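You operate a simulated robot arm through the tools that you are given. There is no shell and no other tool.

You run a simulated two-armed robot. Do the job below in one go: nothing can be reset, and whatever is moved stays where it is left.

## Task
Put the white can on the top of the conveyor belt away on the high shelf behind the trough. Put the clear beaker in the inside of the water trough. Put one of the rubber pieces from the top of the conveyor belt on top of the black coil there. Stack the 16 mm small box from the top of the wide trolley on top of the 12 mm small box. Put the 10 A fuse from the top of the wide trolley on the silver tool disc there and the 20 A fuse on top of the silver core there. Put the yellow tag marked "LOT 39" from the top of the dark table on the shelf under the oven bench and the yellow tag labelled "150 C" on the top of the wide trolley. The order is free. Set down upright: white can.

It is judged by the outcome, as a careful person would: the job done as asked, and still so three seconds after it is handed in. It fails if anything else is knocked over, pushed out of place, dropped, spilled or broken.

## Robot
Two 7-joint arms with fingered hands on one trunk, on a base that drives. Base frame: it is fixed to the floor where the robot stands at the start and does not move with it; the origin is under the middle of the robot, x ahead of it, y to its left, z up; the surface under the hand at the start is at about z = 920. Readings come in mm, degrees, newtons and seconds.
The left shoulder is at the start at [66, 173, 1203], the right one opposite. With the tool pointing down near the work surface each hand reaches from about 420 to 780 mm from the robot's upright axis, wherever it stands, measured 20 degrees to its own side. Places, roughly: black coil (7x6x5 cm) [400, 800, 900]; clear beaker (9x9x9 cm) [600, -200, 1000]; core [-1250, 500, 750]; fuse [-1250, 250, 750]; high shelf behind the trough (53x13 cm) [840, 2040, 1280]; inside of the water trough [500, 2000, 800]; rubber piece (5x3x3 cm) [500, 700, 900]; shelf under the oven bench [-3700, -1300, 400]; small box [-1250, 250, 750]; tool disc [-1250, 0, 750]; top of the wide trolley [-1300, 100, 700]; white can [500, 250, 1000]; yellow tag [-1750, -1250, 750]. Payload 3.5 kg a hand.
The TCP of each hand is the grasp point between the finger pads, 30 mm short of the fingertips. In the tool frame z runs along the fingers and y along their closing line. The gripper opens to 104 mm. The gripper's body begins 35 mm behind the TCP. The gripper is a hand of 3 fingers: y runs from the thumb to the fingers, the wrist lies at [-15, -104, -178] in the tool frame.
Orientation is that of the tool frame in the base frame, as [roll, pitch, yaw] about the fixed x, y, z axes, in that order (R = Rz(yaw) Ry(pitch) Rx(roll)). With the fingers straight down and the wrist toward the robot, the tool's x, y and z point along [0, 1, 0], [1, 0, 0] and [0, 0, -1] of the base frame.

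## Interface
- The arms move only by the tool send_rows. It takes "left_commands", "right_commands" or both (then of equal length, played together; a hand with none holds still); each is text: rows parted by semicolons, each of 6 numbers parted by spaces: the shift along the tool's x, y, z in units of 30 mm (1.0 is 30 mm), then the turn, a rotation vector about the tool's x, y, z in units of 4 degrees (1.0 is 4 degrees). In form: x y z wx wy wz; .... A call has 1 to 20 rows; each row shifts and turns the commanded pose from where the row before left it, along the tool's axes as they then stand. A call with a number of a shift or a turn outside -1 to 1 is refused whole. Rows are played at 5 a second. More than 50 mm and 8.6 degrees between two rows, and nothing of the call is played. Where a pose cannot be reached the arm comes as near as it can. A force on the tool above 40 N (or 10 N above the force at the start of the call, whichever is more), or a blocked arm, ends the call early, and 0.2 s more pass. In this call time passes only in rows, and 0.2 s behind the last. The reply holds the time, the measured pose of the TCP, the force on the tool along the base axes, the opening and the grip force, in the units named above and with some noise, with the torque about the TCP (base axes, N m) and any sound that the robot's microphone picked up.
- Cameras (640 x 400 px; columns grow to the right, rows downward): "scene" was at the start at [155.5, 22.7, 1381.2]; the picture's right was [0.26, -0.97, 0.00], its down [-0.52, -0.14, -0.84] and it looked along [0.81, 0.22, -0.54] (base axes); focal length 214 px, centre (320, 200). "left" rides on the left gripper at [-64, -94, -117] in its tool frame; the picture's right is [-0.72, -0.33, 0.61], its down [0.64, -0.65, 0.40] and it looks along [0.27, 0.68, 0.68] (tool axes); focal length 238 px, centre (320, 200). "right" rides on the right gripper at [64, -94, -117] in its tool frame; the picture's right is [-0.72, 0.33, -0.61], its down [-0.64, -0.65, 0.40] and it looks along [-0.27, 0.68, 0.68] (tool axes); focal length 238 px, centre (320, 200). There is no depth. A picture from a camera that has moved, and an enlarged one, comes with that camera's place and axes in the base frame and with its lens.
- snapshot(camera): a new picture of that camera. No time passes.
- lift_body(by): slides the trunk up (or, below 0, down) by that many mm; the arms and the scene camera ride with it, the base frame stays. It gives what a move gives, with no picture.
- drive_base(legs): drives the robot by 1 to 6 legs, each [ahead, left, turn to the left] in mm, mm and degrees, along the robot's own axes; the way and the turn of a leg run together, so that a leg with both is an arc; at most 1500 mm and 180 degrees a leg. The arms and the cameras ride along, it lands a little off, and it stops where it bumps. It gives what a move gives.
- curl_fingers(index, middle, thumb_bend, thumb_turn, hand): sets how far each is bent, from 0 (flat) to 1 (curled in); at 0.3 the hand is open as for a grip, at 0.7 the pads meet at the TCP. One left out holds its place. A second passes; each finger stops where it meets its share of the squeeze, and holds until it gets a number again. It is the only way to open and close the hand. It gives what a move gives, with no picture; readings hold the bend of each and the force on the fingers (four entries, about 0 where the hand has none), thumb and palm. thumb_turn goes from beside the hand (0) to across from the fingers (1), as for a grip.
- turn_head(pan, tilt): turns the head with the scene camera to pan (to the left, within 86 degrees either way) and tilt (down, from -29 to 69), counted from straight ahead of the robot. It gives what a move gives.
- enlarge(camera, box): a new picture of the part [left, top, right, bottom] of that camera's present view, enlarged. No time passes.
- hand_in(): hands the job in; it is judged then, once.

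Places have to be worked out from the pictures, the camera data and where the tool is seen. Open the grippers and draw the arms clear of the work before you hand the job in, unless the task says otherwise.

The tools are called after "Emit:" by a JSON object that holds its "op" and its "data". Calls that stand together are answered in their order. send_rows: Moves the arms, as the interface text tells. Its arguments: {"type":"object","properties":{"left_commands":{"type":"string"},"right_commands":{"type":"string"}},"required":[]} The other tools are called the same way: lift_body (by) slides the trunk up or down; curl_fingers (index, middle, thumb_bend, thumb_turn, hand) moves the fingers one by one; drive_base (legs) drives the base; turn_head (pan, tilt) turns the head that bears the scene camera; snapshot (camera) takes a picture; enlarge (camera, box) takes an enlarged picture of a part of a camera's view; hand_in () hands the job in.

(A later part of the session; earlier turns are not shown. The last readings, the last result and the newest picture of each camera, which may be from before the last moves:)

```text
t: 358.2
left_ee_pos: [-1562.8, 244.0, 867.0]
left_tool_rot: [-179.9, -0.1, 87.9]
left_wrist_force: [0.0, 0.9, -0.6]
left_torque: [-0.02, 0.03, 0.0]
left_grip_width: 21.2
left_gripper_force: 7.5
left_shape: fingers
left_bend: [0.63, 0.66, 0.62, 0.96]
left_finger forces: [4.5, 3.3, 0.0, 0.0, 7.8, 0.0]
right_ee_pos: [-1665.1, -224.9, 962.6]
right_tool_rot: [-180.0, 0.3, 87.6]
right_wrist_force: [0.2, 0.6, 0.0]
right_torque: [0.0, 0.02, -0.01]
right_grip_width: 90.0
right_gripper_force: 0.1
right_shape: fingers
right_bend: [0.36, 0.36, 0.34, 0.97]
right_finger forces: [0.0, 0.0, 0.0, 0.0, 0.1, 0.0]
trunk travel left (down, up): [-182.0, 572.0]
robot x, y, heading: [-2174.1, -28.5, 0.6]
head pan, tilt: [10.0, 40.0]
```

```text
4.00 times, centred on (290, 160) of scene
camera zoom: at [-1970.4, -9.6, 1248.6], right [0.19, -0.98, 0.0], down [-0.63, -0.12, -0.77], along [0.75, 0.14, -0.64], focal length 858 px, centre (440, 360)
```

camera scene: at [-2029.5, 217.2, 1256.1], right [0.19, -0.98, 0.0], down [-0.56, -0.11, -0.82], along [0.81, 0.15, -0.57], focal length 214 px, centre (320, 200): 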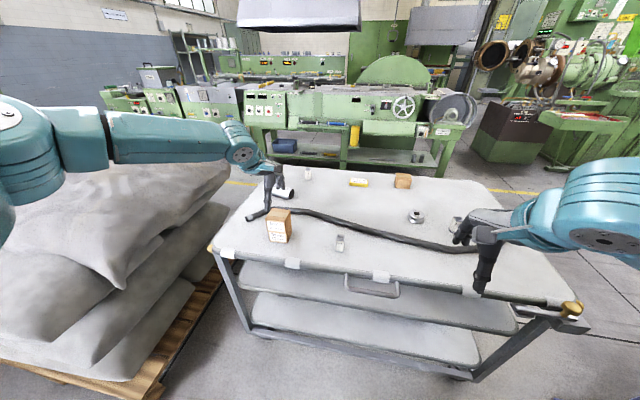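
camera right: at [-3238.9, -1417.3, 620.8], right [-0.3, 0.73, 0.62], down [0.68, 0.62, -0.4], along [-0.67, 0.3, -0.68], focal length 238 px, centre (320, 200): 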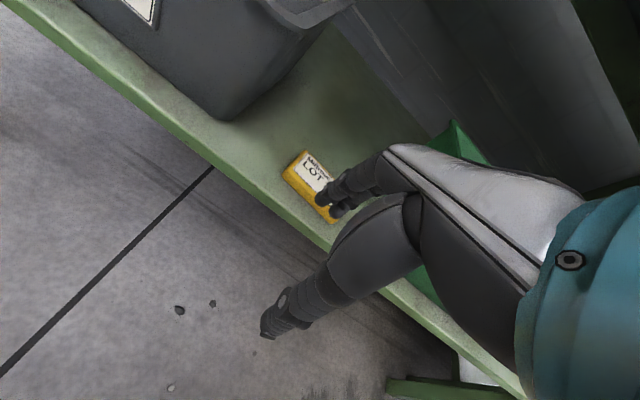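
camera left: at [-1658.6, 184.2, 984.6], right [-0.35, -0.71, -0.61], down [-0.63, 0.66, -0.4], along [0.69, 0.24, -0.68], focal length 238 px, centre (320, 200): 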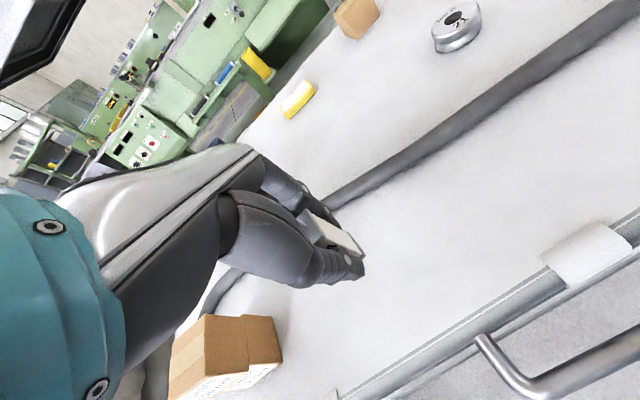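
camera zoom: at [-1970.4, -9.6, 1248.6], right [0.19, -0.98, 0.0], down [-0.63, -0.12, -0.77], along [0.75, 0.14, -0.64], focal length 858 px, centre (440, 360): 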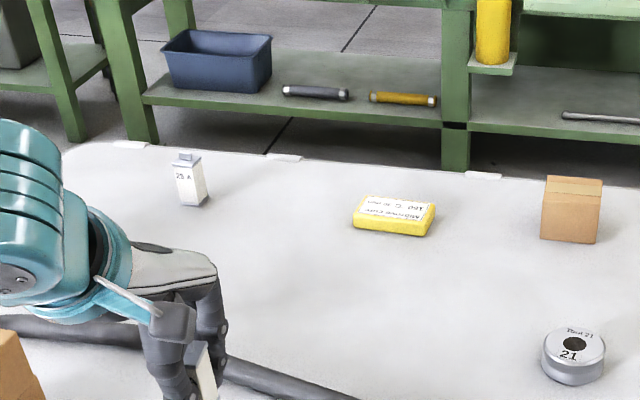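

The 10 A fuse is held (bottom 36 mm below TCP). The disc centre is ≈(−1362, −17.5), top z≈767. I raise the hand, turn the base −20° and advance toward the disc.

Emit:
{"op": "send_rows", "data": {"left_commands": "0 0 -0.8 0 0 0; 0 0 -0.8 0 0 0"}}

Emit:
{"op": "drive_base", "data": {"legs": [[0, 0, -20], [109, 40, 0]]}}

Emit:
{"op": "turn_head", "data": {"pan": 20, "tilt": 40}}

Emit:
{"op": "snapshot", "data": {"camera": "scene"}}

Emit:
{"op": "snapshot", "data": {"camera": "left"}}

```text
t: 358.8
left_ee_pos: [-1561.1, 244.8, 915.0]
left_tool_rot: [-179.9, 0.0, 87.9]
left_wrist_force: [1.1, 0.1, -0.8]
left_torque: [0.03, 0.0, 0.02]
left_grip_width: 21.2
left_gripper_force: 7.6
left_shape: fingers
left_bend: [0.63, 0.66, 0.62, 0.96]
left_finger forces: [4.3, 3.2, 0.1, 0.0, 7.7, 0.0]
right_ee_pos: [-1665.8, -225.3, 963.6]
right_tool_rot: [180.0, 0.3, 87.6]
right_wrist_force: [0.2, -0.9, 0.3]
right_torque: [0.01, 0.03, 0.0]
right_grip_width: 90.4
right_gripper_force: 0.2
right_shape: fingers
right_bend: [0.36, 0.36, 0.34, 0.97]
right_finger forces: [0.1, 0.0, 0.0, 0.0, 0.1, 0.1]
trunk travel left (down, up): [-182.0, 572.0]
robot x, y, heading: [-2176.7, -24.6, 0.8]
head pan, tilt: [10.0, 40.0]
```

```text
t: 361.1
left_ee_pos: [-1388.9, 19.5, 914.4]
left_tool_rot: [-179.9, -0.1, 67.9]
left_wrist_force: [0.3, 0.3, -0.9]
left_torque: [0.04, -0.01, 0.02]
left_grip_width: 21.1
left_gripper_force: 8.2
left_shape: fingers
left_bend: [0.63, 0.66, 0.62, 0.96]
left_finger forces: [4.3, 3.2, 0.0, 0.0, 7.7, 0.0]
right_ee_pos: [-1648.6, -386.8, 962.2]
right_tool_rot: [-180.0, 0.3, 67.6]
right_wrist_force: [0.1, 0.8, -0.9]
right_torque: [0.0, 0.01, 0.04]
right_grip_width: 90.4
right_gripper_force: 0.1
right_shape: fingers
right_bend: [0.36, 0.36, 0.34, 0.97]
right_finger forces: [0.1, 0.0, 0.0, 0.1, 0.0, 0.0]
trunk travel left (down, up): [-182.0, 572.0]
robot x, y, heading: [-2061.1, -24.6, -19.1]
head pan, tilt: [10.0, 40.0]
```

```text
t: 361.8
left_ee_pos: [-1390.8, 20.0, 914.2]
left_tool_rot: [-179.9, -0.1, 67.9]
left_wrist_force: [-0.5, 0.5, -1.0]
left_torque: [-0.03, -0.01, 0.0]
left_grip_width: 21.1
left_gripper_force: 7.5
left_shape: fingers
left_bend: [0.63, 0.66, 0.62, 0.96]
left_finger forces: [4.5, 3.3, 0.1, 0.1, 7.8, 0.0]
right_ee_pos: [-1649.1, -385.8, 963.0]
right_tool_rot: [179.9, 0.2, 67.6]
right_wrist_force: [0.0, -0.6, 1.0]
right_torque: [-0.04, 0.0, 0.01]
right_grip_width: 90.2
right_gripper_force: 0.0
right_shape: fingers
right_bend: [0.36, 0.36, 0.34, 0.97]
right_finger forces: [0.0, 0.0, 0.0, 0.0, 0.1, 0.0]
trunk travel left (down, up): [-182.0, 572.0]
robot x, y, heading: [-2059.9, -26.7, -19.4]
head pan, tilt: [20.0, 40.0]
```

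```text
taken
camera scene: at [-1860.2, -64.2, 1248.5], right [0.01, -1.0, 0.0], down [-0.64, -0.01, -0.77], along [0.77, 0.01, -0.64], focal length 214 px, centre (320, 200)
```

scene: 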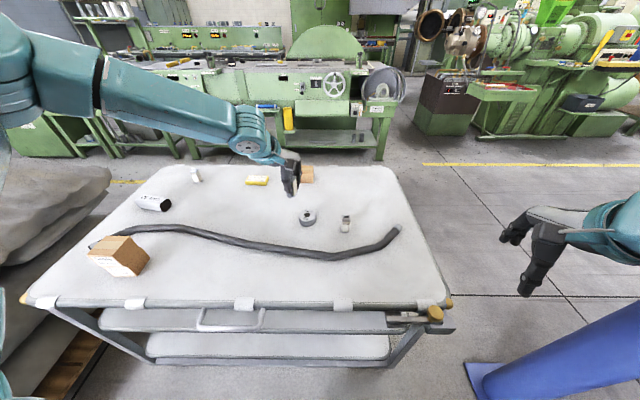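

```text
taken
camera left: at [-1502.0, -3.6, 1032.4], right [-0.57, -0.54, -0.61], down [-0.36, 0.84, -0.4], along [0.73, -0.01, -0.68], focal length 238 px, centre (320, 200)
```

left: 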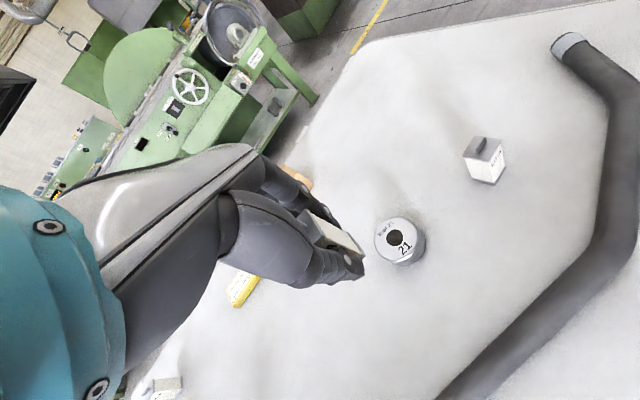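

I enlarge the disc in both views to get its centre.

Emit:
{"op": "enlarge", "data": {"camera": "left", "box": [350, 195, 450, 285]}}

Emit:
{"op": "enlarge", "data": {"camera": "scene", "box": [270, 150, 370, 240]}}

```text
4.44 times, centred on (400, 240) of left
camera zoom: at [-1502.0, -3.6, 1032.4], right [-0.57, -0.54, -0.61], down [-0.36, 0.84, -0.4], along [0.73, -0.01, -0.68], focal length 1059 px, centre (-36, 22)
```

zoom: 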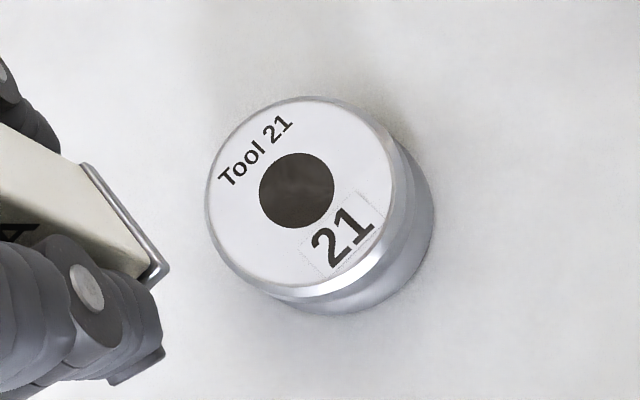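

```text
4.44 times, centred on (320, 195) of scene
camera zoom: at [-1860.2, -64.2, 1248.5], right [0.01, -1.0, 0.0], down [-0.64, -0.01, -0.77], along [0.77, 0.01, -0.64], focal length 953 px, centre (320, 222)
```

zoom: 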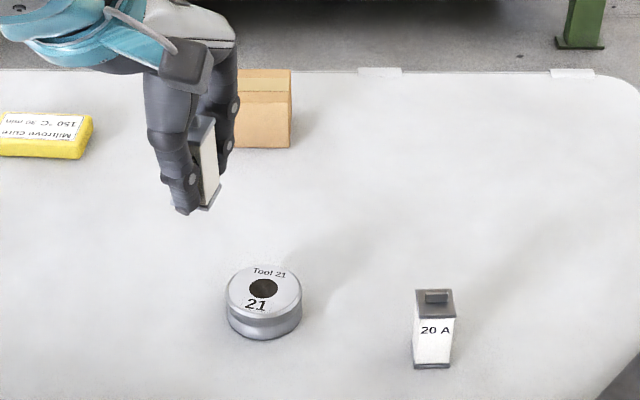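

Disc centre (−1363, −16.5), confirmed by both views. I move over it and lower to ~10 mm above.

Emit:
{"op": "send_rows", "data": {"left_commands": "-0.39 0.66 0 0 0 0; -0.39 0.66 0 0 0 0; 0 0 0.9 0 0 0; 0 0 0.9 0 0 0; 0 0 0.9 0 0 0; 0 0 0.55 0 0 0"}}

Emit:
{"op": "enlarge", "data": {"camera": "left", "box": [270, 170, 430, 310]}}

Emit:
{"op": "enlarge", "data": {"camera": "scene", "box": [270, 170, 350, 230]}}

```text
t: 363.2
left_ee_pos: [-1362.6, -17.2, 816.5]
left_tool_rot: [-179.9, 0.1, 68.0]
left_wrist_force: [0.2, 0.3, -0.5]
left_torque: [0.0, 0.02, 0.01]
left_grip_width: 21.1
left_gripper_force: 7.9
left_shape: fingers
left_bend: [0.63, 0.66, 0.62, 0.96]
left_finger forces: [4.4, 3.2, 0.0, 0.1, 7.6, 0.0]
right_ee_pos: [-1649.1, -385.7, 962.2]
right_tool_rot: [-179.8, 0.3, 67.6]
right_wrist_force: [-1.1, 0.0, -0.2]
right_torque: [0.0, -0.02, -0.04]
right_grip_width: 90.3
right_gripper_force: 0.2
right_shape: fingers
right_bend: [0.36, 0.36, 0.34, 0.97]
right_finger forces: [0.1, 0.0, 0.1, 0.1, 0.0, 0.1]
trunk travel left (down, up): [-182.0, 572.0]
robot x, y, heading: [-2057.1, -26.3, -19.2]
head pan, tilt: [20.0, 40.0]
```

```text
2.86 times, centred on (350, 240) of left
camera zoom: at [-1473.8, -40.1, 934.6], right [-0.57, -0.54, -0.61], down [-0.36, 0.84, -0.4], along [0.73, -0.01, -0.68], focal length 681 px, centre (234, 86)
```

zoom: 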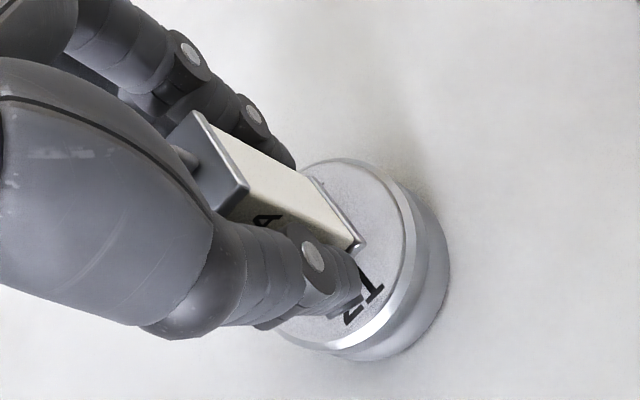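

```text
6.67 times, centred on (310, 200) of scene
camera zoom: at [-1860.0, -64.1, 1248.5], right [0.01, -1.0, 0.0], down [-0.64, -0.01, -0.77], along [0.77, 0.01, -0.64], focal length 1430 px, centre (387, 200)
```

zoom: 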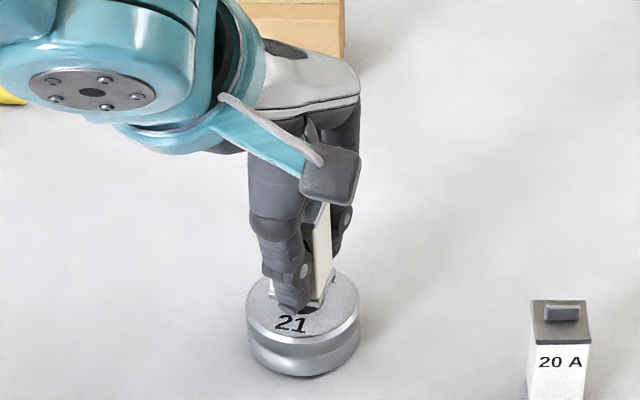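

The fuse is centred over the disc. I lower in 2–3 mm rows to contact.

Emit:
{"op": "send_rows", "data": {"left_commands": "0 0 0.12 0 0 0; 0 0 0.1 0 0 0; 0 0 0.1 0 0 0"}}

Emit:
{"op": "send_rows", "data": {"left_commands": "0 0 0.06 0 0 0; 0 0 0.06 0 0 0"}}

```text
t: 364.0
left_ee_pos: [-1362.4, -16.6, 806.8]
left_tool_rot: [-180.0, 0.1, 67.9]
left_wrist_force: [0.0, -0.2, -0.5]
left_torque: [0.02, -0.01, 0.0]
left_grip_width: 21.1
left_gripper_force: 7.8
left_shape: fingers
left_bend: [0.63, 0.66, 0.62, 0.96]
left_finger forces: [4.4, 3.2, 0.0, 0.1, 7.6, 0.0]
right_ee_pos: [-1649.3, -386.3, 963.0]
right_tool_rot: [-179.9, 0.3, 67.6]
right_wrist_force: [-0.3, -1.1, -0.1]
right_torque: [0.01, -0.01, 0.0]
right_grip_width: 90.4
right_gripper_force: 0.0
right_shape: fingers
right_bend: [0.36, 0.36, 0.34, 0.97]
right_finger forces: [0.0, 0.1, 0.0, 0.0, 0.0, 0.0]
trunk travel left (down, up): [-182.0, 572.0]
robot x, y, heading: [-2058.2, -24.4, -19.0]
head pan, tilt: [20.0, 40.0]
```

```text
t: 364.6
left_ee_pos: [-1363.0, -17.7, 804.1]
left_tool_rot: [180.0, 0.0, 67.9]
left_wrist_force: [-0.1, -0.5, -0.5]
left_torque: [-0.02, 0.0, 0.04]
left_grip_width: 21.1
left_gripper_force: 7.7
left_shape: fingers
left_bend: [0.63, 0.66, 0.62, 0.96]
left_finger forces: [4.4, 3.3, 0.0, 0.0, 7.5, 0.0]
right_ee_pos: [-1648.9, -385.7, 963.1]
right_tool_rot: [-179.8, 0.4, 67.5]
right_wrist_force: [0.1, 0.9, -0.5]
right_torque: [-0.01, 0.0, 0.0]
right_grip_width: 90.2
right_gripper_force: 0.0
right_shape: fingers
right_bend: [0.36, 0.36, 0.34, 0.97]
right_finger forces: [0.0, 0.0, 0.1, 0.1, 0.0, 0.0]
trunk travel left (down, up): [-182.0, 572.0]
robot x, y, heading: [-2060.4, -23.1, -19.3]
head pan, tilt: [20.0, 40.0]
```

Emit:
{"op": "send_rows", "data": {"left_commands": "0 0 0.05 0 0 0; 0 0 0.05 0 0 0"}}

Emit:
{"op": "send_rows", "data": {"left_commands": "0 0 0.05 0 0 0; 0 0 0.05 0 0 0"}}

Emit:
{"op": "enlarge", "data": {"camera": "scene", "box": [280, 180, 340, 225]}}

```text
t: 365.2
left_ee_pos: [-1362.1, -18.2, 801.7]
left_tool_rot: [180.0, 0.0, 67.9]
left_wrist_force: [-0.6, 0.5, 5.2]
left_torque: [0.02, 0.09, -0.02]
left_grip_width: 20.9
left_gripper_force: 8.3
left_shape: fingers
left_bend: [0.63, 0.66, 0.62, 0.96]
left_finger forces: [4.7, 3.4, 0.0, 0.1, 8.2, 0.1]
right_ee_pos: [-1649.6, -386.9, 963.5]
right_tool_rot: [180.0, 0.4, 67.6]
right_wrist_force: [0.6, -0.5, -0.1]
right_torque: [-0.01, 0.02, 0.02]
right_grip_width: 90.0
right_gripper_force: 0.1
right_shape: fingers
right_bend: [0.36, 0.36, 0.34, 0.97]
right_finger forces: [0.0, 0.0, 0.0, 0.0, 0.0, 0.0]
trunk travel left (down, up): [-182.0, 572.0]
robot x, y, heading: [-2059.6, -24.7, -19.4]
head pan, tilt: [20.0, 40.0]
```

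```text
t: 365.8
left_ee_pos: [-1363.6, -17.4, 800.5]
left_tool_rot: [179.8, 0.1, 67.8]
left_wrist_force: [1.3, 0.3, 14.7]
left_torque: [0.02, 0.07, 0.0]
left_grip_width: 21.0
left_gripper_force: 9.2
left_shape: fingers
left_bend: [0.64, 0.66, 0.62, 0.96]
left_finger forces: [5.6, 4.3, 0.1, 0.0, 9.1, 0.0]
right_ee_pos: [-1650.1, -387.2, 964.1]
right_tool_rot: [180.0, 0.2, 67.6]
right_wrist_force: [-0.7, 0.2, 0.5]
right_torque: [0.02, -0.02, -0.02]
right_grip_width: 90.1
right_gripper_force: 0.0
right_shape: fingers
right_bend: [0.36, 0.36, 0.34, 0.97]
right_finger forces: [0.1, 0.0, 0.0, 0.0, 0.0, 0.1]
trunk travel left (down, up): [-182.0, 572.0]
robot x, y, heading: [-2061.0, -21.7, -19.4]
head pan, tilt: [20.0, 40.0]
```

```text
8.89 times, centred on (310, 202) of scene
camera zoom: at [-1861.7, -64.0, 1249.0], right [0.01, -1.0, 0.0], down [-0.64, -0.01, -0.77], along [0.77, 0.01, -0.64], focal length 1906 px, centre (409, 178)
```

zoom: 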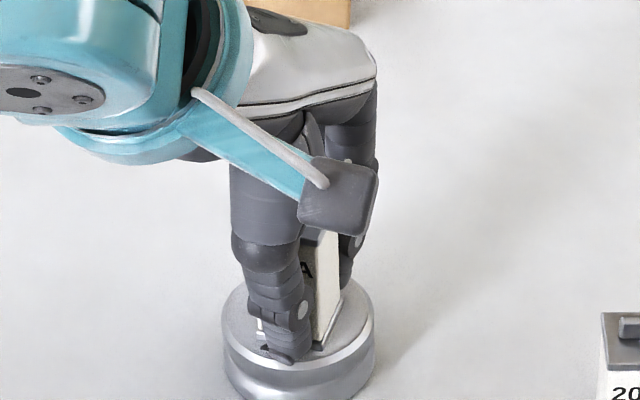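

Standing on the disc (14.7 N push). I relieve 2.5 mm and open gently.

Emit:
{"op": "send_rows", "data": {"left_commands": "0 0 -0.08 0 0 0; 0 0 0 0 0 0"}}

Emit:
{"op": "curl_fingers", "data": {"hand": "left", "index": 0.57, "middle": 0.59, "thumb_bend": 0.56}}

Emit:
{"op": "curl_fingers", "data": {"hand": "left", "index": 0.42, "middle": 0.42, "thumb_bend": 0.42}}

Emit:
{"op": "send_rows", "data": {"left_commands": "0 0 -0.4 0 0 0; 0 0 -0.8 0 0 0; 0 0 -0.9 0 0 0; 0 0 -0.9 0 0 0"}}

Emit:
{"op": "enlarge", "data": {"camera": "scene", "box": [270, 170, 370, 240]}}

Emit:
{"op": "snapshot", "data": {"camera": "left"}}

```text
t: 366.4
left_ee_pos: [-1363.6, -17.3, 799.9]
left_tool_rot: [-180.0, 0.0, 68.0]
left_wrist_force: [2.5, -1.6, 10.2]
left_torque: [-0.04, -0.04, -0.04]
left_grip_width: 20.8
left_gripper_force: 10.0
left_shape: fingers
left_bend: [0.64, 0.66, 0.63, 0.96]
left_finger forces: [6.2, 4.8, 0.0, 0.1, 7.9, 0.0]
right_ee_pos: [-1649.5, -386.4, 963.7]
right_tool_rot: [180.0, 0.2, 67.6]
right_wrist_force: [0.1, -0.1, -0.2]
right_torque: [0.0, -0.02, -0.01]
right_grip_width: 90.3
right_gripper_force: 0.0
right_shape: fingers
right_bend: [0.36, 0.36, 0.34, 0.97]
right_finger forces: [0.1, 0.0, 0.0, 0.1, 0.0, 0.0]
trunk travel left (down, up): [-182.0, 572.0]
robot x, y, heading: [-2058.9, -25.4, -19.2]
head pan, tilt: [20.0, 40.0]
```

```text
t: 367.4
left_ee_pos: [-1363.2, -17.6, 799.4]
left_tool_rot: [-179.9, 0.0, 67.9]
left_wrist_force: [0.1, -0.5, 0.1]
left_torque: [-0.01, -0.01, 0.0]
left_grip_width: 36.1
left_gripper_force: 0.2
left_shape: fingers
left_bend: [0.56, 0.59, 0.56, 0.97]
left_finger forces: [0.0, 0.2, 0.0, 0.0, 0.0, 0.0]
right_ee_pos: [-1649.2, -386.9, 962.8]
right_tool_rot: [-180.0, 0.3, 67.6]
right_wrist_force: [0.2, 0.4, 0.4]
right_torque: [0.01, -0.02, 0.03]
right_grip_width: 90.3
right_gripper_force: 0.1
right_shape: fingers
right_bend: [0.36, 0.36, 0.34, 0.97]
right_finger forces: [0.0, 0.1, 0.0, 0.1, 0.0, 0.0]
trunk travel left (down, up): [-182.0, 572.0]
robot x, y, heading: [-2062.3, -23.8, -19.4]
head pan, tilt: [20.0, 40.0]
```

```text
t: 368.4
left_ee_pos: [-1361.8, -17.6, 799.8]
left_tool_rot: [-179.9, 0.0, 68.0]
left_wrist_force: [0.0, 0.5, 0.2]
left_torque: [0.0, 0.02, 0.03]
left_grip_width: 72.2
left_gripper_force: 0.1
left_shape: fingers
left_bend: [0.42, 0.42, 0.42, 0.97]
left_finger forces: [0.0, 0.1, 0.0, 0.0, 0.0, 0.0]
right_ee_pos: [-1649.7, -386.4, 962.8]
right_tool_rot: [179.9, 0.2, 67.5]
right_wrist_force: [-0.6, 0.2, 0.7]
right_torque: [0.01, -0.01, -0.02]
right_grip_width: 90.4
right_gripper_force: 0.1
right_shape: fingers
right_bend: [0.36, 0.36, 0.34, 0.97]
right_finger forces: [0.0, 0.1, 0.1, 0.0, 0.0, 0.0]
trunk travel left (down, up): [-182.0, 572.0]
robot x, y, heading: [-2062.6, -22.4, -19.3]
head pan, tilt: [20.0, 40.0]
```

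```text
t: 369.4
left_ee_pos: [-1362.9, -17.9, 891.5]
left_tool_rot: [-179.9, 0.0, 67.8]
left_wrist_force: [-0.4, 0.3, -0.3]
left_torque: [-0.01, -0.03, 0.0]
left_grip_width: 72.5
left_gripper_force: 0.0
left_shape: fingers
left_bend: [0.42, 0.42, 0.42, 0.97]
left_finger forces: [0.1, 0.0, 0.0, 0.0, 0.1, 0.0]
right_ee_pos: [-1650.4, -387.5, 963.7]
right_tool_rot: [-180.0, 0.3, 67.6]
right_wrist_force: [0.3, -0.8, 0.9]
right_torque: [0.0, -0.01, 0.01]
right_grip_width: 90.1
right_gripper_force: 0.1
right_shape: fingers
right_bend: [0.36, 0.36, 0.34, 0.97]
right_finger forces: [0.1, 0.0, 0.1, 0.0, 0.0, 0.0]
trunk travel left (down, up): [-182.0, 572.0]
robot x, y, heading: [-2061.4, -26.9, -19.3]
head pan, tilt: [20.0, 40.0]
```

```text
5.71 times, centred on (320, 205) of scene
camera zoom: at [-1860.6, -64.1, 1248.6], right [0.01, -1.0, 0.0], down [-0.64, -0.01, -0.77], along [0.77, 0.01, -0.64], focal length 1226 px, centre (320, 171)
```

zoom: 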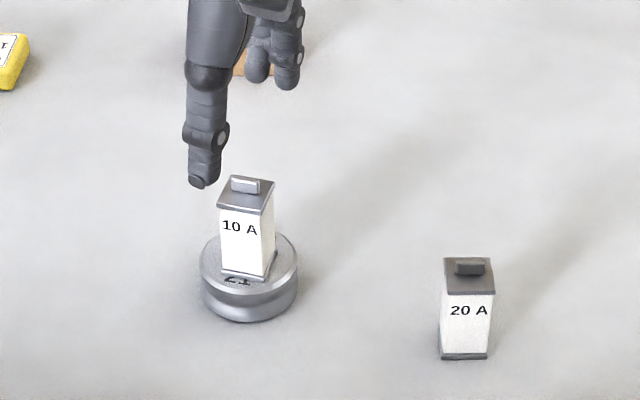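

```text
taken
camera left: at [-1474.8, -40.5, 1009.0], right [-0.57, -0.54, -0.61], down [-0.36, 0.84, -0.4], along [0.73, -0.01, -0.68], focal length 238 px, centre (320, 200)
```

left: 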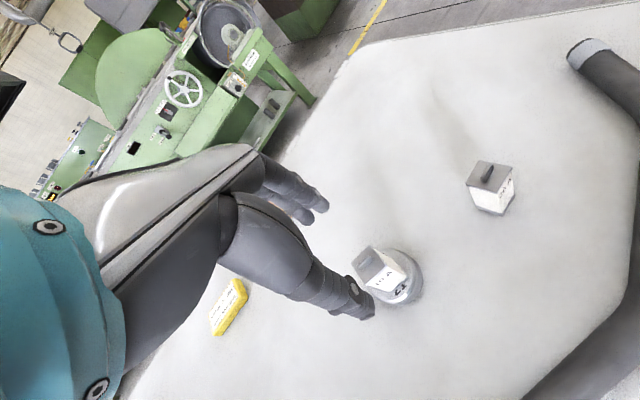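

The 10 A fuse stands on the disc. For the 20 A fuse at ≈(−1400.5, −137) I turn the hand square to it and shift the base 124 mm right.

Emit:
{"op": "send_rows", "data": {"left_commands": "0 0 -0.3 0 0 -0.9; 0 0 0 0 0 -0.9; 0 0 0 0 0 -0.9; 0 0 0 0 0 -0.9; 0 0 0 0 0 -0.9; 0 0 0 0 0 -0.9"}}

Emit:
{"op": "drive_base", "data": {"legs": [[4, -124, 0]]}}

Emit:
{"op": "snapshot", "data": {"camera": "left"}}

Emit:
{"op": "snapshot", "data": {"camera": "scene"}}

```text
t: 370.8
left_ee_pos: [-1362.8, -15.8, 899.7]
left_tool_rot: [-179.9, 0.0, 89.6]
left_wrist_force: [-0.9, 0.1, -0.4]
left_torque: [-0.02, 0.0, 0.0]
left_grip_width: 72.4
left_gripper_force: 0.0
left_shape: fingers
left_bend: [0.42, 0.42, 0.42, 0.97]
left_finger forces: [0.0, 0.0, 0.0, 0.0, 0.0, 0.1]
right_ee_pos: [-1649.2, -386.9, 963.5]
right_tool_rot: [-179.8, 0.3, 67.6]
right_wrist_force: [-0.3, -0.1, 0.1]
right_torque: [-0.03, 0.0, -0.01]
right_grip_width: 90.1
right_gripper_force: 0.0
right_shape: fingers
right_bend: [0.36, 0.36, 0.34, 0.97]
right_finger forces: [0.0, 0.0, 0.1, 0.1, 0.1, 0.0]
trunk travel left (down, up): [-182.0, 572.0]
robot x, y, heading: [-2061.5, -25.7, -19.1]
head pan, tilt: [20.0, 40.0]
```

```text
t: 372.1
left_ee_pos: [-1399.6, -135.1, 899.8]
left_tool_rot: [-180.0, -0.1, 89.4]
left_wrist_force: [-0.4, -0.3, -0.3]
left_torque: [0.02, 0.01, -0.02]
left_grip_width: 72.5
left_gripper_force: 0.1
left_shape: fingers
left_bend: [0.42, 0.42, 0.42, 0.97]
left_finger forces: [0.0, 0.0, 0.0, 0.0, 0.0, 0.1]
right_ee_pos: [-1686.2, -505.1, 962.8]
right_tool_rot: [-180.0, 0.2, 67.6]
right_wrist_force: [-0.5, 0.2, -0.1]
right_torque: [0.05, 0.0, 0.03]
right_grip_width: 90.2
right_gripper_force: 0.1
right_shape: fingers
right_bend: [0.36, 0.36, 0.34, 0.97]
right_finger forces: [0.0, 0.1, 0.0, 0.0, 0.0, 0.2]
trunk travel left (down, up): [-182.0, 572.0]
robot x, y, heading: [-2096.8, -144.1, -19.3]
head pan, tilt: [20.0, 40.0]
```

```text
taken
camera left: at [-1494.6, -197.4, 1017.3], right [-0.33, -0.72, -0.61], down [-0.65, 0.65, -0.4], along [0.69, 0.26, -0.68], focal length 238 px, centre (320, 200)
```

left: 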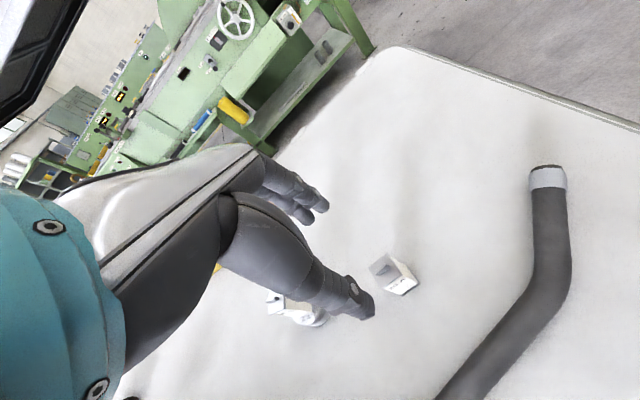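

```text
taken
camera scene: at [-1897.3, -181.9, 1248.5], right [0.01, -1.0, 0.0], down [-0.64, -0.01, -0.77], along [0.77, 0.01, -0.64], focal length 214 px, centre (320, 200)
```

scene: 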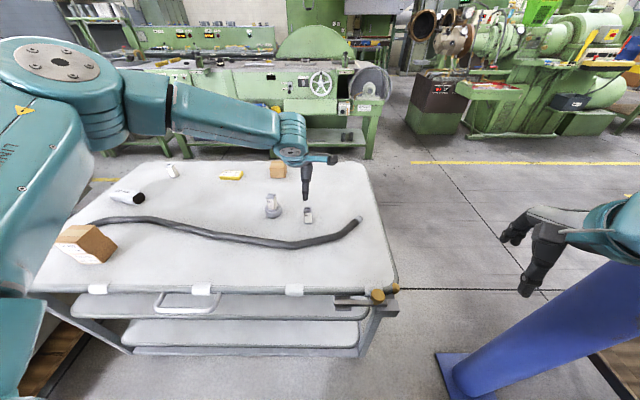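

The left hand is above the 20 A fuse. I enlarge to refine, and check the box stack too.

Emit:
{"op": "enlarge", "data": {"camera": "left", "box": [350, 235, 440, 315]}}

Emit:
{"op": "enlarge", "data": {"camera": "scene", "box": [40, 170, 200, 290]}}

```text
5.00 times, centred on (395, 275) of left
camera zoom: at [-1494.6, -197.4, 1017.3], right [-0.33, -0.72, -0.61], down [-0.65, 0.65, -0.4], along [0.69, 0.26, -0.68], focal length 1192 px, centre (-55, -175)
```

zoom: 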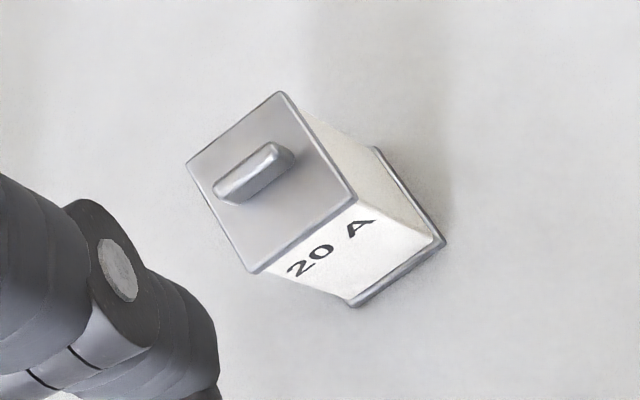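

```text
3.33 times, centred on (120, 230) of scene
camera zoom: at [-1897.3, -181.9, 1248.5], right [0.01, -1.0, 0.0], down [-0.64, -0.01, -0.77], along [0.77, 0.01, -0.64], focal length 715 px, centre (987, 100)
```

zoom: 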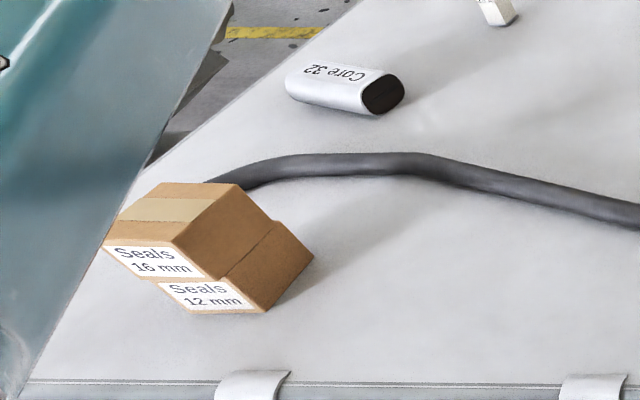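

20 A fuse at (−1401, −136), square to the hand. I open slightly more, correct 1–2 mm and descend to z≈777.

Emit:
{"op": "curl_fingers", "data": {"hand": "left", "index": 0.36, "middle": 0.36, "thumb_bend": 0.36}}

Emit:
{"op": "send_rows", "data": {"left_commands": "-0.03 -0.05 0.7 0 0 0; 0 0 0.9 0 0 0; 0 0 0.9 0 0 0; 0 0 0.9 0 0 0; 0 0 0.65 0 0 0"}}

Emit:
{"op": "enlarge", "data": {"camera": "left", "box": [260, 160, 440, 320]}}

```text
t: 373.1
left_ee_pos: [-1398.5, -134.0, 899.4]
left_tool_rot: [-180.0, 0.0, 89.5]
left_wrist_force: [0.3, 0.3, 0.2]
left_torque: [0.03, -0.01, 0.0]
left_grip_width: 87.7
left_gripper_force: 0.0
left_shape: fingers
left_bend: [0.36, 0.36, 0.36, 0.97]
left_finger forces: [0.0, 0.1, 0.1, 0.0, 0.0, 0.0]
right_ee_pos: [-1686.3, -503.7, 962.8]
right_tool_rot: [-179.9, 0.2, 67.7]
right_wrist_force: [-0.6, 0.5, 0.2]
right_torque: [0.02, 0.01, -0.04]
right_grip_width: 90.1
right_gripper_force: 0.1
right_shape: fingers
right_bend: [0.36, 0.36, 0.34, 0.97]
right_finger forces: [0.0, 0.1, 0.0, 0.0, 0.0, 0.0]
trunk travel left (down, up): [-182.0, 572.0]
robot x, y, heading: [-2095.3, -141.8, -19.5]
head pan, tilt: [20.0, 40.0]
```

```text
t: 374.3
left_ee_pos: [-1405.8, -125.2, 783.9]
left_tool_rot: [180.0, 0.0, 89.4]
left_wrist_force: [0.4, 0.8, 0.8]
left_torque: [0.01, 0.02, -0.02]
left_grip_width: 87.6
left_gripper_force: 0.0
left_shape: fingers
left_bend: [0.36, 0.36, 0.36, 0.97]
left_finger forces: [0.1, 0.1, 0.0, 0.0, 0.1, 0.0]
left hand out of reach, approached as far as the arm can: row 5
right_ee_pos: [-1686.3, -503.8, 963.0]
right_tool_rot: [-179.9, 0.3, 67.6]
right_wrist_force: [0.8, -0.4, 0.4]
right_torque: [0.01, 0.04, -0.02]
right_grip_width: 90.2
right_gripper_force: 0.0
right_shape: fingers
right_bend: [0.36, 0.36, 0.34, 0.97]
right_finger forces: [0.0, 0.0, 0.0, 0.1, 0.1, 0.0]
trunk travel left (down, up): [-182.0, 572.0]
robot x, y, heading: [-2098.9, -141.4, -19.7]
head pan, tilt: [20.0, 40.0]
```

```text
2.50 times, centred on (350, 240) of left
camera zoom: at [-1500.9, -188.3, 901.9], right [-0.33, -0.72, -0.61], down [-0.65, 0.65, -0.4], along [0.69, 0.26, -0.68], focal length 596 px, centre (245, 100)
```

zoom: 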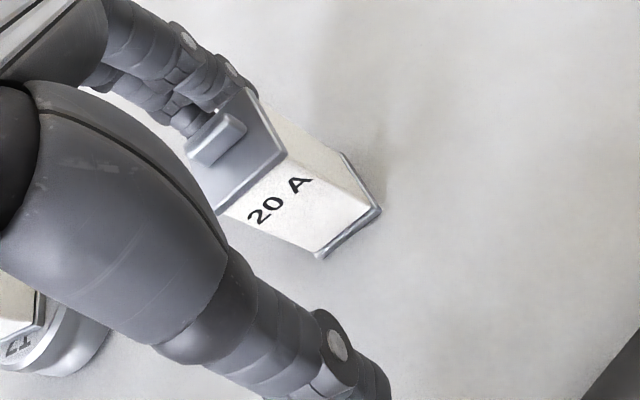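

Drifted 9 mm at the inner limit. I go back up, shift the base 55 mm right, bring the hand back over the fuse and retry.

Emit:
{"op": "send_rows", "data": {"left_commands": "0 0 -0.6 0 0 0; 0 0 -0.9 0 0 0; 0 0 -0.9 0 0 0"}}

Emit:
{"op": "drive_base", "data": {"legs": [[25, -60, 0]]}}

Emit:
{"op": "snapshot", "data": {"camera": "left"}}

```text
t: 375.1
left_ee_pos: [-1407.4, -126.0, 857.8]
left_tool_rot: [-180.0, -0.1, 89.5]
left_wrist_force: [0.0, 0.2, -0.6]
left_torque: [0.05, 0.0, -0.02]
left_grip_width: 87.5
left_gripper_force: 0.1
left_shape: fingers
left_bend: [0.36, 0.36, 0.36, 0.97]
left_finger forces: [0.0, 0.0, 0.0, 0.1, 0.0, 0.0]
right_ee_pos: [-1686.0, -503.7, 963.5]
right_tool_rot: [-180.0, 0.4, 67.6]
right_wrist_force: [-0.4, 0.2, 0.3]
right_torque: [-0.02, -0.05, 0.0]
right_grip_width: 90.5
right_gripper_force: 0.0
right_shape: fingers
right_bend: [0.36, 0.36, 0.34, 0.97]
right_finger forces: [0.0, 0.1, 0.0, 0.0, 0.1, 0.1]
trunk travel left (down, up): [-182.0, 572.0]
robot x, y, heading: [-2100.9, -141.8, -19.2]
head pan, tilt: [20.0, 40.0]
```

```text
t: 376.1
left_ee_pos: [-1402.5, -190.5, 855.7]
left_tool_rot: [-180.0, 0.0, 89.5]
left_wrist_force: [-0.5, -0.3, 0.0]
left_torque: [0.04, 0.02, -0.04]
left_grip_width: 87.7
left_gripper_force: 0.0
left_shape: fingers
left_bend: [0.36, 0.36, 0.36, 0.97]
left_finger forces: [0.0, 0.1, 0.0, 0.1, 0.1, 0.1]
right_ee_pos: [-1682.1, -568.3, 962.7]
right_tool_rot: [-179.9, 0.2, 67.6]
right_wrist_force: [0.2, 0.3, 0.7]
right_torque: [0.01, -0.03, -0.01]
right_grip_width: 90.5
right_gripper_force: 0.1
right_shape: fingers
right_bend: [0.36, 0.36, 0.34, 0.97]
right_finger forces: [0.0, 0.0, 0.1, 0.1, 0.0, 0.0]
trunk travel left (down, up): [-182.0, 572.0]
robot x, y, heading: [-2090.9, -205.6, -19.3]
head pan, tilt: [20.0, 40.0]
```

```text
taken
camera left: at [-1497.8, -253.7, 974.4], right [-0.33, -0.72, -0.61], down [-0.65, 0.65, -0.4], along [0.69, 0.26, -0.68], focal length 238 px, centre (320, 200)
```

left: 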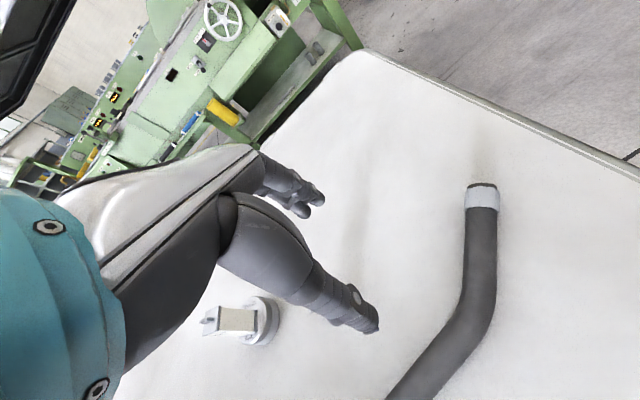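

The fuse is just hidden behind the thumb. I move the hand 54 mm left back over it and look.

Emit:
{"op": "send_rows", "data": {"left_commands": "0.91 0.02 -0.5 0 0 0; 0.9 0.02 0 0 0 0"}}

Emit:
{"op": "enlarge", "data": {"camera": "left", "box": [340, 225, 440, 315]}}

```text
t: 376.6
left_ee_pos: [-1400.6, -136.2, 870.1]
left_tool_rot: [-179.9, 0.0, 89.3]
left_wrist_force: [-0.4, 0.3, 0.1]
left_torque: [0.0, -0.02, 0.0]
left_grip_width: 87.8
left_gripper_force: 0.1
left_shape: fingers
left_bend: [0.36, 0.36, 0.36, 0.97]
left_finger forces: [0.0, 0.0, 0.0, 0.1, 0.0, 0.1]
right_ee_pos: [-1682.1, -568.5, 963.3]
right_tool_rot: [179.9, 0.4, 67.6]
right_wrist_force: [-0.3, -0.6, -1.9]
right_torque: [0.0, -0.03, 0.0]
right_grip_width: 90.3
right_gripper_force: 0.1
right_shape: fingers
right_bend: [0.36, 0.36, 0.34, 0.97]
right_finger forces: [0.0, 0.0, 0.0, 0.0, 0.0, 0.0]
trunk travel left (down, up): [-182.0, 572.0]
robot x, y, heading: [-2092.7, -206.0, -19.5]
head pan, tilt: [20.0, 40.0]
```

```text
4.44 times, centred on (390, 270) of left
camera zoom: at [-1496.0, -198.3, 989.1], right [-0.33, -0.72, -0.61], down [-0.65, 0.65, -0.4], along [0.69, 0.26, -0.68], focal length 1059 px, centre (9, -111)
```

zoom: 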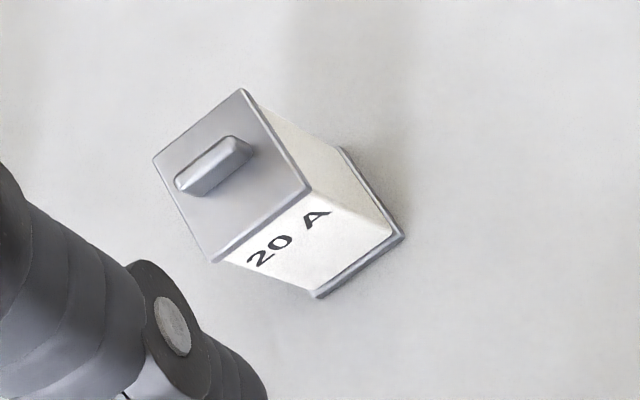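

Aligned within 0.5 mm. I descend 93 mm.

Emit:
{"op": "send_rows", "data": {"left_commands": "0 0 0.8 0 0 0; 0 0 0.9 0 0 0; 0 0 0.8 0 0 0; 0 0 0.6 0 0 0"}}

Emit:
{"op": "enlarge", "data": {"camera": "left", "box": [260, 160, 440, 320]}}

```text
t: 377.6
left_ee_pos: [-1400.4, -137.5, 777.8]
left_tool_rot: [-179.8, 0.0, 89.5]
left_wrist_force: [0.8, 0.1, 0.6]
left_torque: [-0.01, -0.01, -0.01]
left_grip_width: 87.7
left_gripper_force: 0.0
left_shape: fingers
left_bend: [0.36, 0.36, 0.36, 0.97]
left_finger forces: [0.0, 0.0, 0.1, 0.0, 0.0, 0.1]
right_ee_pos: [-1682.7, -567.9, 963.6]
right_tool_rot: [-179.9, 0.3, 67.5]
right_wrist_force: [0.4, 0.7, 0.4]
right_torque: [-0.01, 0.02, 0.0]
right_grip_width: 90.4
right_gripper_force: 0.1
right_shape: fingers
right_bend: [0.36, 0.36, 0.34, 0.97]
right_finger forces: [0.1, 0.0, 0.0, 0.0, 0.1, 0.1]
trunk travel left (down, up): [-182.0, 572.0]
robot x, y, heading: [-2093.5, -207.2, -19.2]
head pan, tilt: [20.0, 40.0]
```

```text
2.50 times, centred on (350, 240) of left
camera zoom: at [-1495.7, -199.0, 895.2], right [-0.33, -0.72, -0.61], down [-0.65, 0.65, -0.4], along [0.69, 0.26, -0.68], focal length 596 px, centre (245, 100)
```

zoom: 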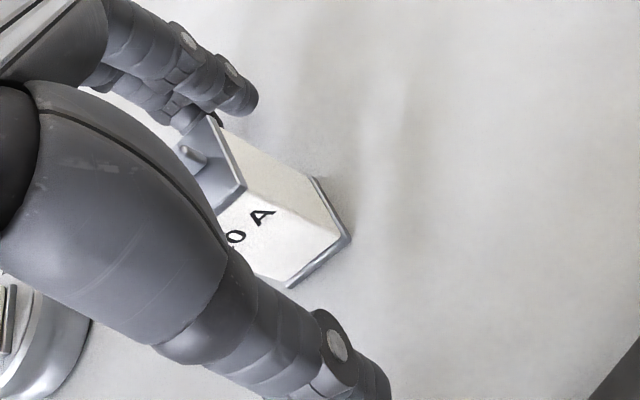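

Good position. I close on the 20 A fuse and lift it.

Emit:
{"op": "curl_fingers", "data": {"hand": "left", "index": 0.55, "middle": 0.55, "thumb_bend": 0.55}}

Emit:
{"op": "curl_fingers", "data": {"hand": "left", "index": 0.69, "middle": 0.69, "thumb_bend": 0.69}}

Emit:
{"op": "send_rows", "data": {"left_commands": "0 0 -0.4 0 0 0; 0 0 -0.8 0 0 0; 0 0 -0.9 0 0 0; 0 0 -0.9 0 0 0; 0 0 -0.9 0 0 0; 0 0 -0.9 0 0 0"}}

Emit:
{"op": "snapshot", "data": {"camera": "left"}}

Emit:
{"op": "snapshot", "data": {"camera": "scene"}}

```text
t: 378.6
left_ee_pos: [-1400.4, -137.3, 777.4]
left_tool_rot: [-179.9, 0.0, 89.5]
left_wrist_force: [0.1, -0.2, -0.7]
left_torque: [-0.01, 0.03, 0.02]
left_grip_width: 39.6
left_gripper_force: 0.1
left_shape: fingers
left_bend: [0.55, 0.55, 0.55, 0.97]
left_finger forces: [0.0, 0.0, 0.0, 0.0, 0.1, 0.0]
right_ee_pos: [-1682.8, -567.1, 963.6]
right_tool_rot: [180.0, 0.4, 67.6]
right_wrist_force: [0.3, -0.6, -0.3]
right_torque: [0.04, -0.01, 0.01]
right_grip_width: 90.3
right_gripper_force: 0.2
right_shape: fingers
right_bend: [0.36, 0.36, 0.34, 0.97]
right_finger forces: [0.0, 0.0, 0.0, 0.0, 0.0, 0.0]
trunk travel left (down, up): [-182.0, 572.0]
robot x, y, heading: [-2092.6, -207.6, -19.5]
head pan, tilt: [20.0, 40.0]
```

```text
t: 379.6
left_ee_pos: [-1400.0, -136.9, 777.9]
left_tool_rot: [-179.9, 0.1, 89.6]
left_wrist_force: [0.2, 0.7, 0.5]
left_torque: [0.03, 0.03, 0.01]
left_grip_width: 21.4
left_gripper_force: 7.8
left_shape: fingers
left_bend: [0.63, 0.66, 0.62, 0.96]
left_finger forces: [4.6, 3.4, 0.0, 0.0, 7.8, 0.0]
right_ee_pos: [-1682.5, -568.1, 964.1]
right_tool_rot: [179.9, 0.3, 67.6]
right_wrist_force: [0.2, -0.1, 1.1]
right_torque: [0.0, 0.02, 0.04]
right_grip_width: 90.3
right_gripper_force: 0.0
right_shape: fingers
right_bend: [0.36, 0.36, 0.34, 0.97]
right_finger forces: [0.1, 0.0, 0.0, 0.1, 0.0, 0.0]
trunk travel left (down, up): [-182.0, 572.0]
robot x, y, heading: [-2092.6, -205.8, -19.4]
head pan, tilt: [20.0, 40.0]
```

```text
t: 381.1
left_ee_pos: [-1401.4, -136.9, 921.9]
left_tool_rot: [-179.9, 0.0, 89.4]
left_wrist_force: [-1.1, -0.8, 0.1]
left_torque: [0.01, 0.0, -0.02]
left_grip_width: 21.4
left_gripper_force: 8.4
left_shape: fingers
left_bend: [0.63, 0.66, 0.62, 0.96]
left_finger forces: [4.5, 3.1, 0.0, 0.1, 7.6, 0.0]
right_ee_pos: [-1682.9, -568.9, 963.1]
right_tool_rot: [180.0, 0.4, 67.6]
right_wrist_force: [-0.5, -0.3, 0.3]
right_torque: [0.0, 0.04, 0.0]
right_grip_width: 90.2
right_gripper_force: 0.1
right_shape: fingers
right_bend: [0.36, 0.36, 0.34, 0.97]
right_finger forces: [0.0, 0.0, 0.1, 0.0, 0.0, 0.0]
trunk travel left (down, up): [-182.0, 572.0]
robot x, y, heading: [-2093.4, -206.0, -19.5]
head pan, tilt: [20.0, 40.0]
```

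```text
taken
camera left: at [-1496.2, -199.0, 1040.2], right [-0.33, -0.72, -0.61], down [-0.65, 0.65, -0.4], along [0.69, 0.26, -0.68], focal length 238 px, centre (320, 200)
```

left: 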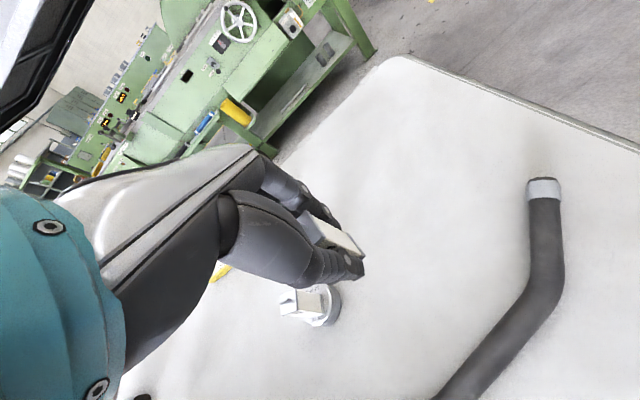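

```text
taken
camera scene: at [-1893.6, -245.9, 1248.6], right [0.01, -1.0, 0.0], down [-0.64, -0.01, -0.77], along [0.77, 0.01, -0.64], focal length 214 px, centre (320, 200)
```

scene: 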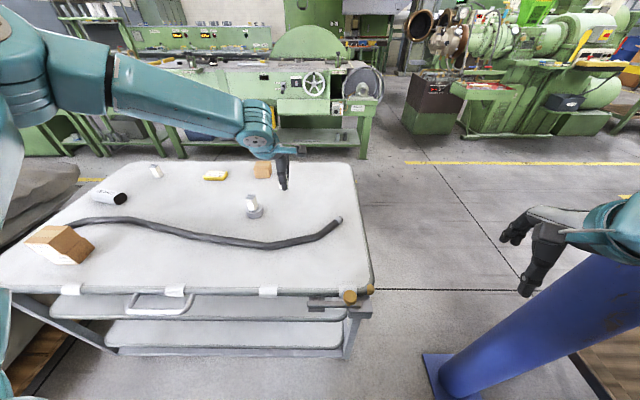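

20 A fuse is held. I turn the base back to heading 0 and move to bring the left hand near the core.

Emit:
{"op": "drive_base", "data": {"legs": [[0, 0, 19.5], [110, 420, 0]]}}

Emit:
{"op": "turn_head", "data": {"pan": 10, "tilt": 40}}

Emit:
{"op": "snapshot", "data": {"camera": "scene"}}

Emit:
{"op": "snapshot", "data": {"camera": "left"}}

```text
t: 384.8
left_ee_pos: [-1354.0, 513.5, 922.1]
left_tool_rot: [-180.0, 0.0, 108.9]
left_wrist_force: [0.8, 1.1, -0.9]
left_torque: [-0.01, 0.02, 0.02]
left_grip_width: 21.1
left_gripper_force: 7.0
left_shape: fingers
left_bend: [0.63, 0.66, 0.62, 0.96]
left_finger forces: [4.4, 3.2, 0.0, 0.0, 7.6, 0.1]
right_ee_pos: [-1476.3, 13.8, 963.5]
right_tool_rot: [-180.0, 0.3, 87.1]
right_wrist_force: [0.0, 0.3, -0.2]
right_torque: [-0.02, -0.01, 0.01]
right_grip_width: 90.1
right_gripper_force: 0.1
right_shape: fingers
right_bend: [0.36, 0.36, 0.34, 0.97]
right_finger forces: [0.0, 0.0, 0.0, 0.0, 0.0, 0.1]
trunk travel left (down, up): [-182.0, 572.0]
robot x, y, heading: [-1986.9, 217.6, 0.2]
head pan, tilt: [20.0, 40.0]
```

```text
t: 385.5
left_ee_pos: [-1354.1, 514.0, 921.2]
left_tool_rot: [-179.9, 0.0, 109.0]
left_wrist_force: [0.5, -0.4, -1.3]
left_torque: [-0.01, 0.03, -0.01]
left_grip_width: 21.1
left_gripper_force: 8.2
left_shape: fingers
left_bend: [0.63, 0.66, 0.62, 0.96]
left_finger forces: [4.4, 3.1, 0.0, 0.1, 7.6, 0.1]
right_ee_pos: [-1474.6, 12.2, 963.2]
right_tool_rot: [179.9, 0.3, 87.2]
right_wrist_force: [0.4, 0.4, 0.5]
right_torque: [0.01, 0.03, -0.03]
right_grip_width: 90.4
right_gripper_force: 0.0
right_shape: fingers
right_bend: [0.36, 0.36, 0.34, 0.97]
right_finger forces: [0.0, 0.0, 0.0, 0.1, 0.1, 0.0]
trunk travel left (down, up): [-182.0, 572.0]
robot x, y, heading: [-1984.1, 217.0, 0.2]
head pan, tilt: [10.0, 40.0]
```

```text
taken
camera scene: at [-1778.0, 231.6, 1248.5], right [0.18, -0.98, 0.0], down [-0.63, -0.11, -0.77], along [0.75, 0.14, -0.64], focal length 214 px, centre (320, 200)
```

scene: 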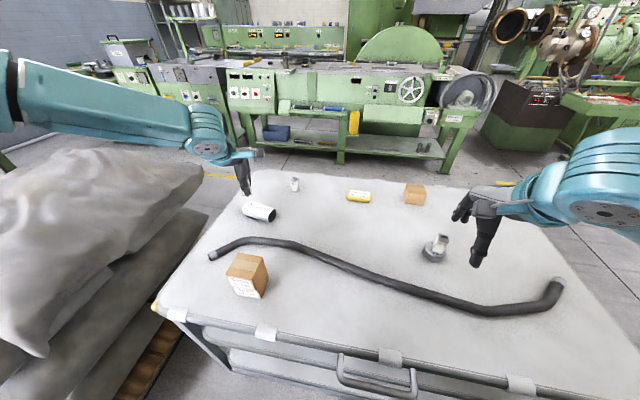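

```text
taken
camera left: at [-1422.8, 423.2, 1039.8], right [-0.07, -0.79, -0.61], down [-0.83, 0.39, -0.4], along [0.56, 0.48, -0.68], focal length 238 px, centre (320, 200)
```

left: 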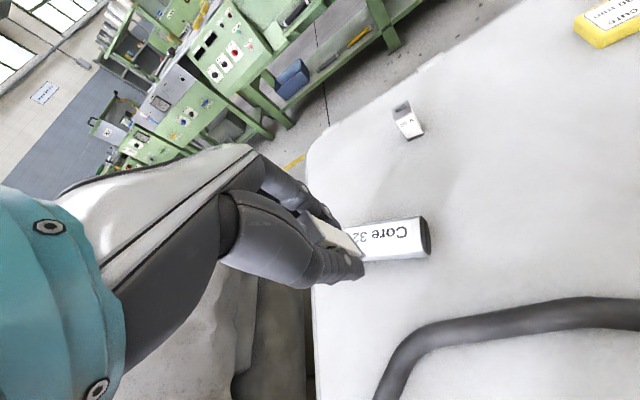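

I enlarge the core in both views for its top-centre and direction.

Emit:
{"op": "enlarge", "data": {"camera": "left", "box": [330, 195, 450, 285]}}

Emit:
{"op": "enlarge", "data": {"camera": "scene", "box": [220, 150, 300, 230]}}

```text
4.44 times, centred on (390, 240) of left
camera zoom: at [-1422.8, 423.2, 1039.8], right [-0.07, -0.79, -0.61], down [-0.83, 0.39, -0.4], along [0.56, 0.48, -0.68], focal length 1059 px, centre (9, 22)
```

zoom: 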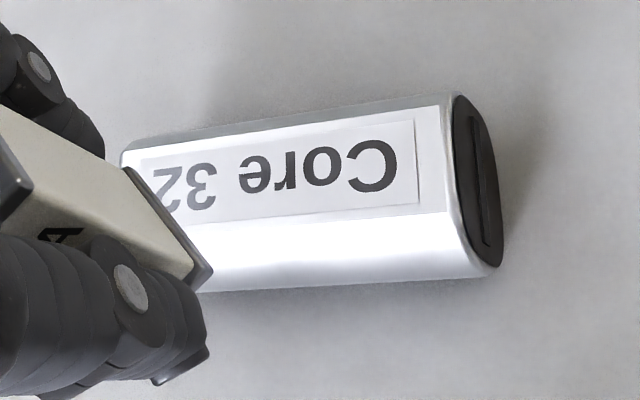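

```text
5.00 times, centred on (260, 190) of scene
camera zoom: at [-1778.0, 231.6, 1248.5], right [0.18, -0.98, 0.0], down [-0.63, -0.11, -0.77], along [0.75, 0.14, -0.64], focal length 1072 px, centre (620, 250)
```

zoom: 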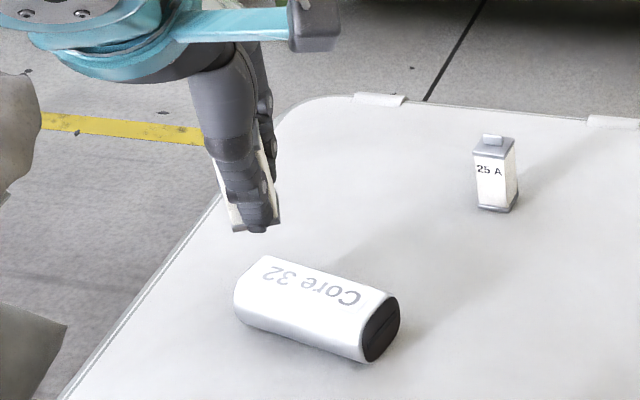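

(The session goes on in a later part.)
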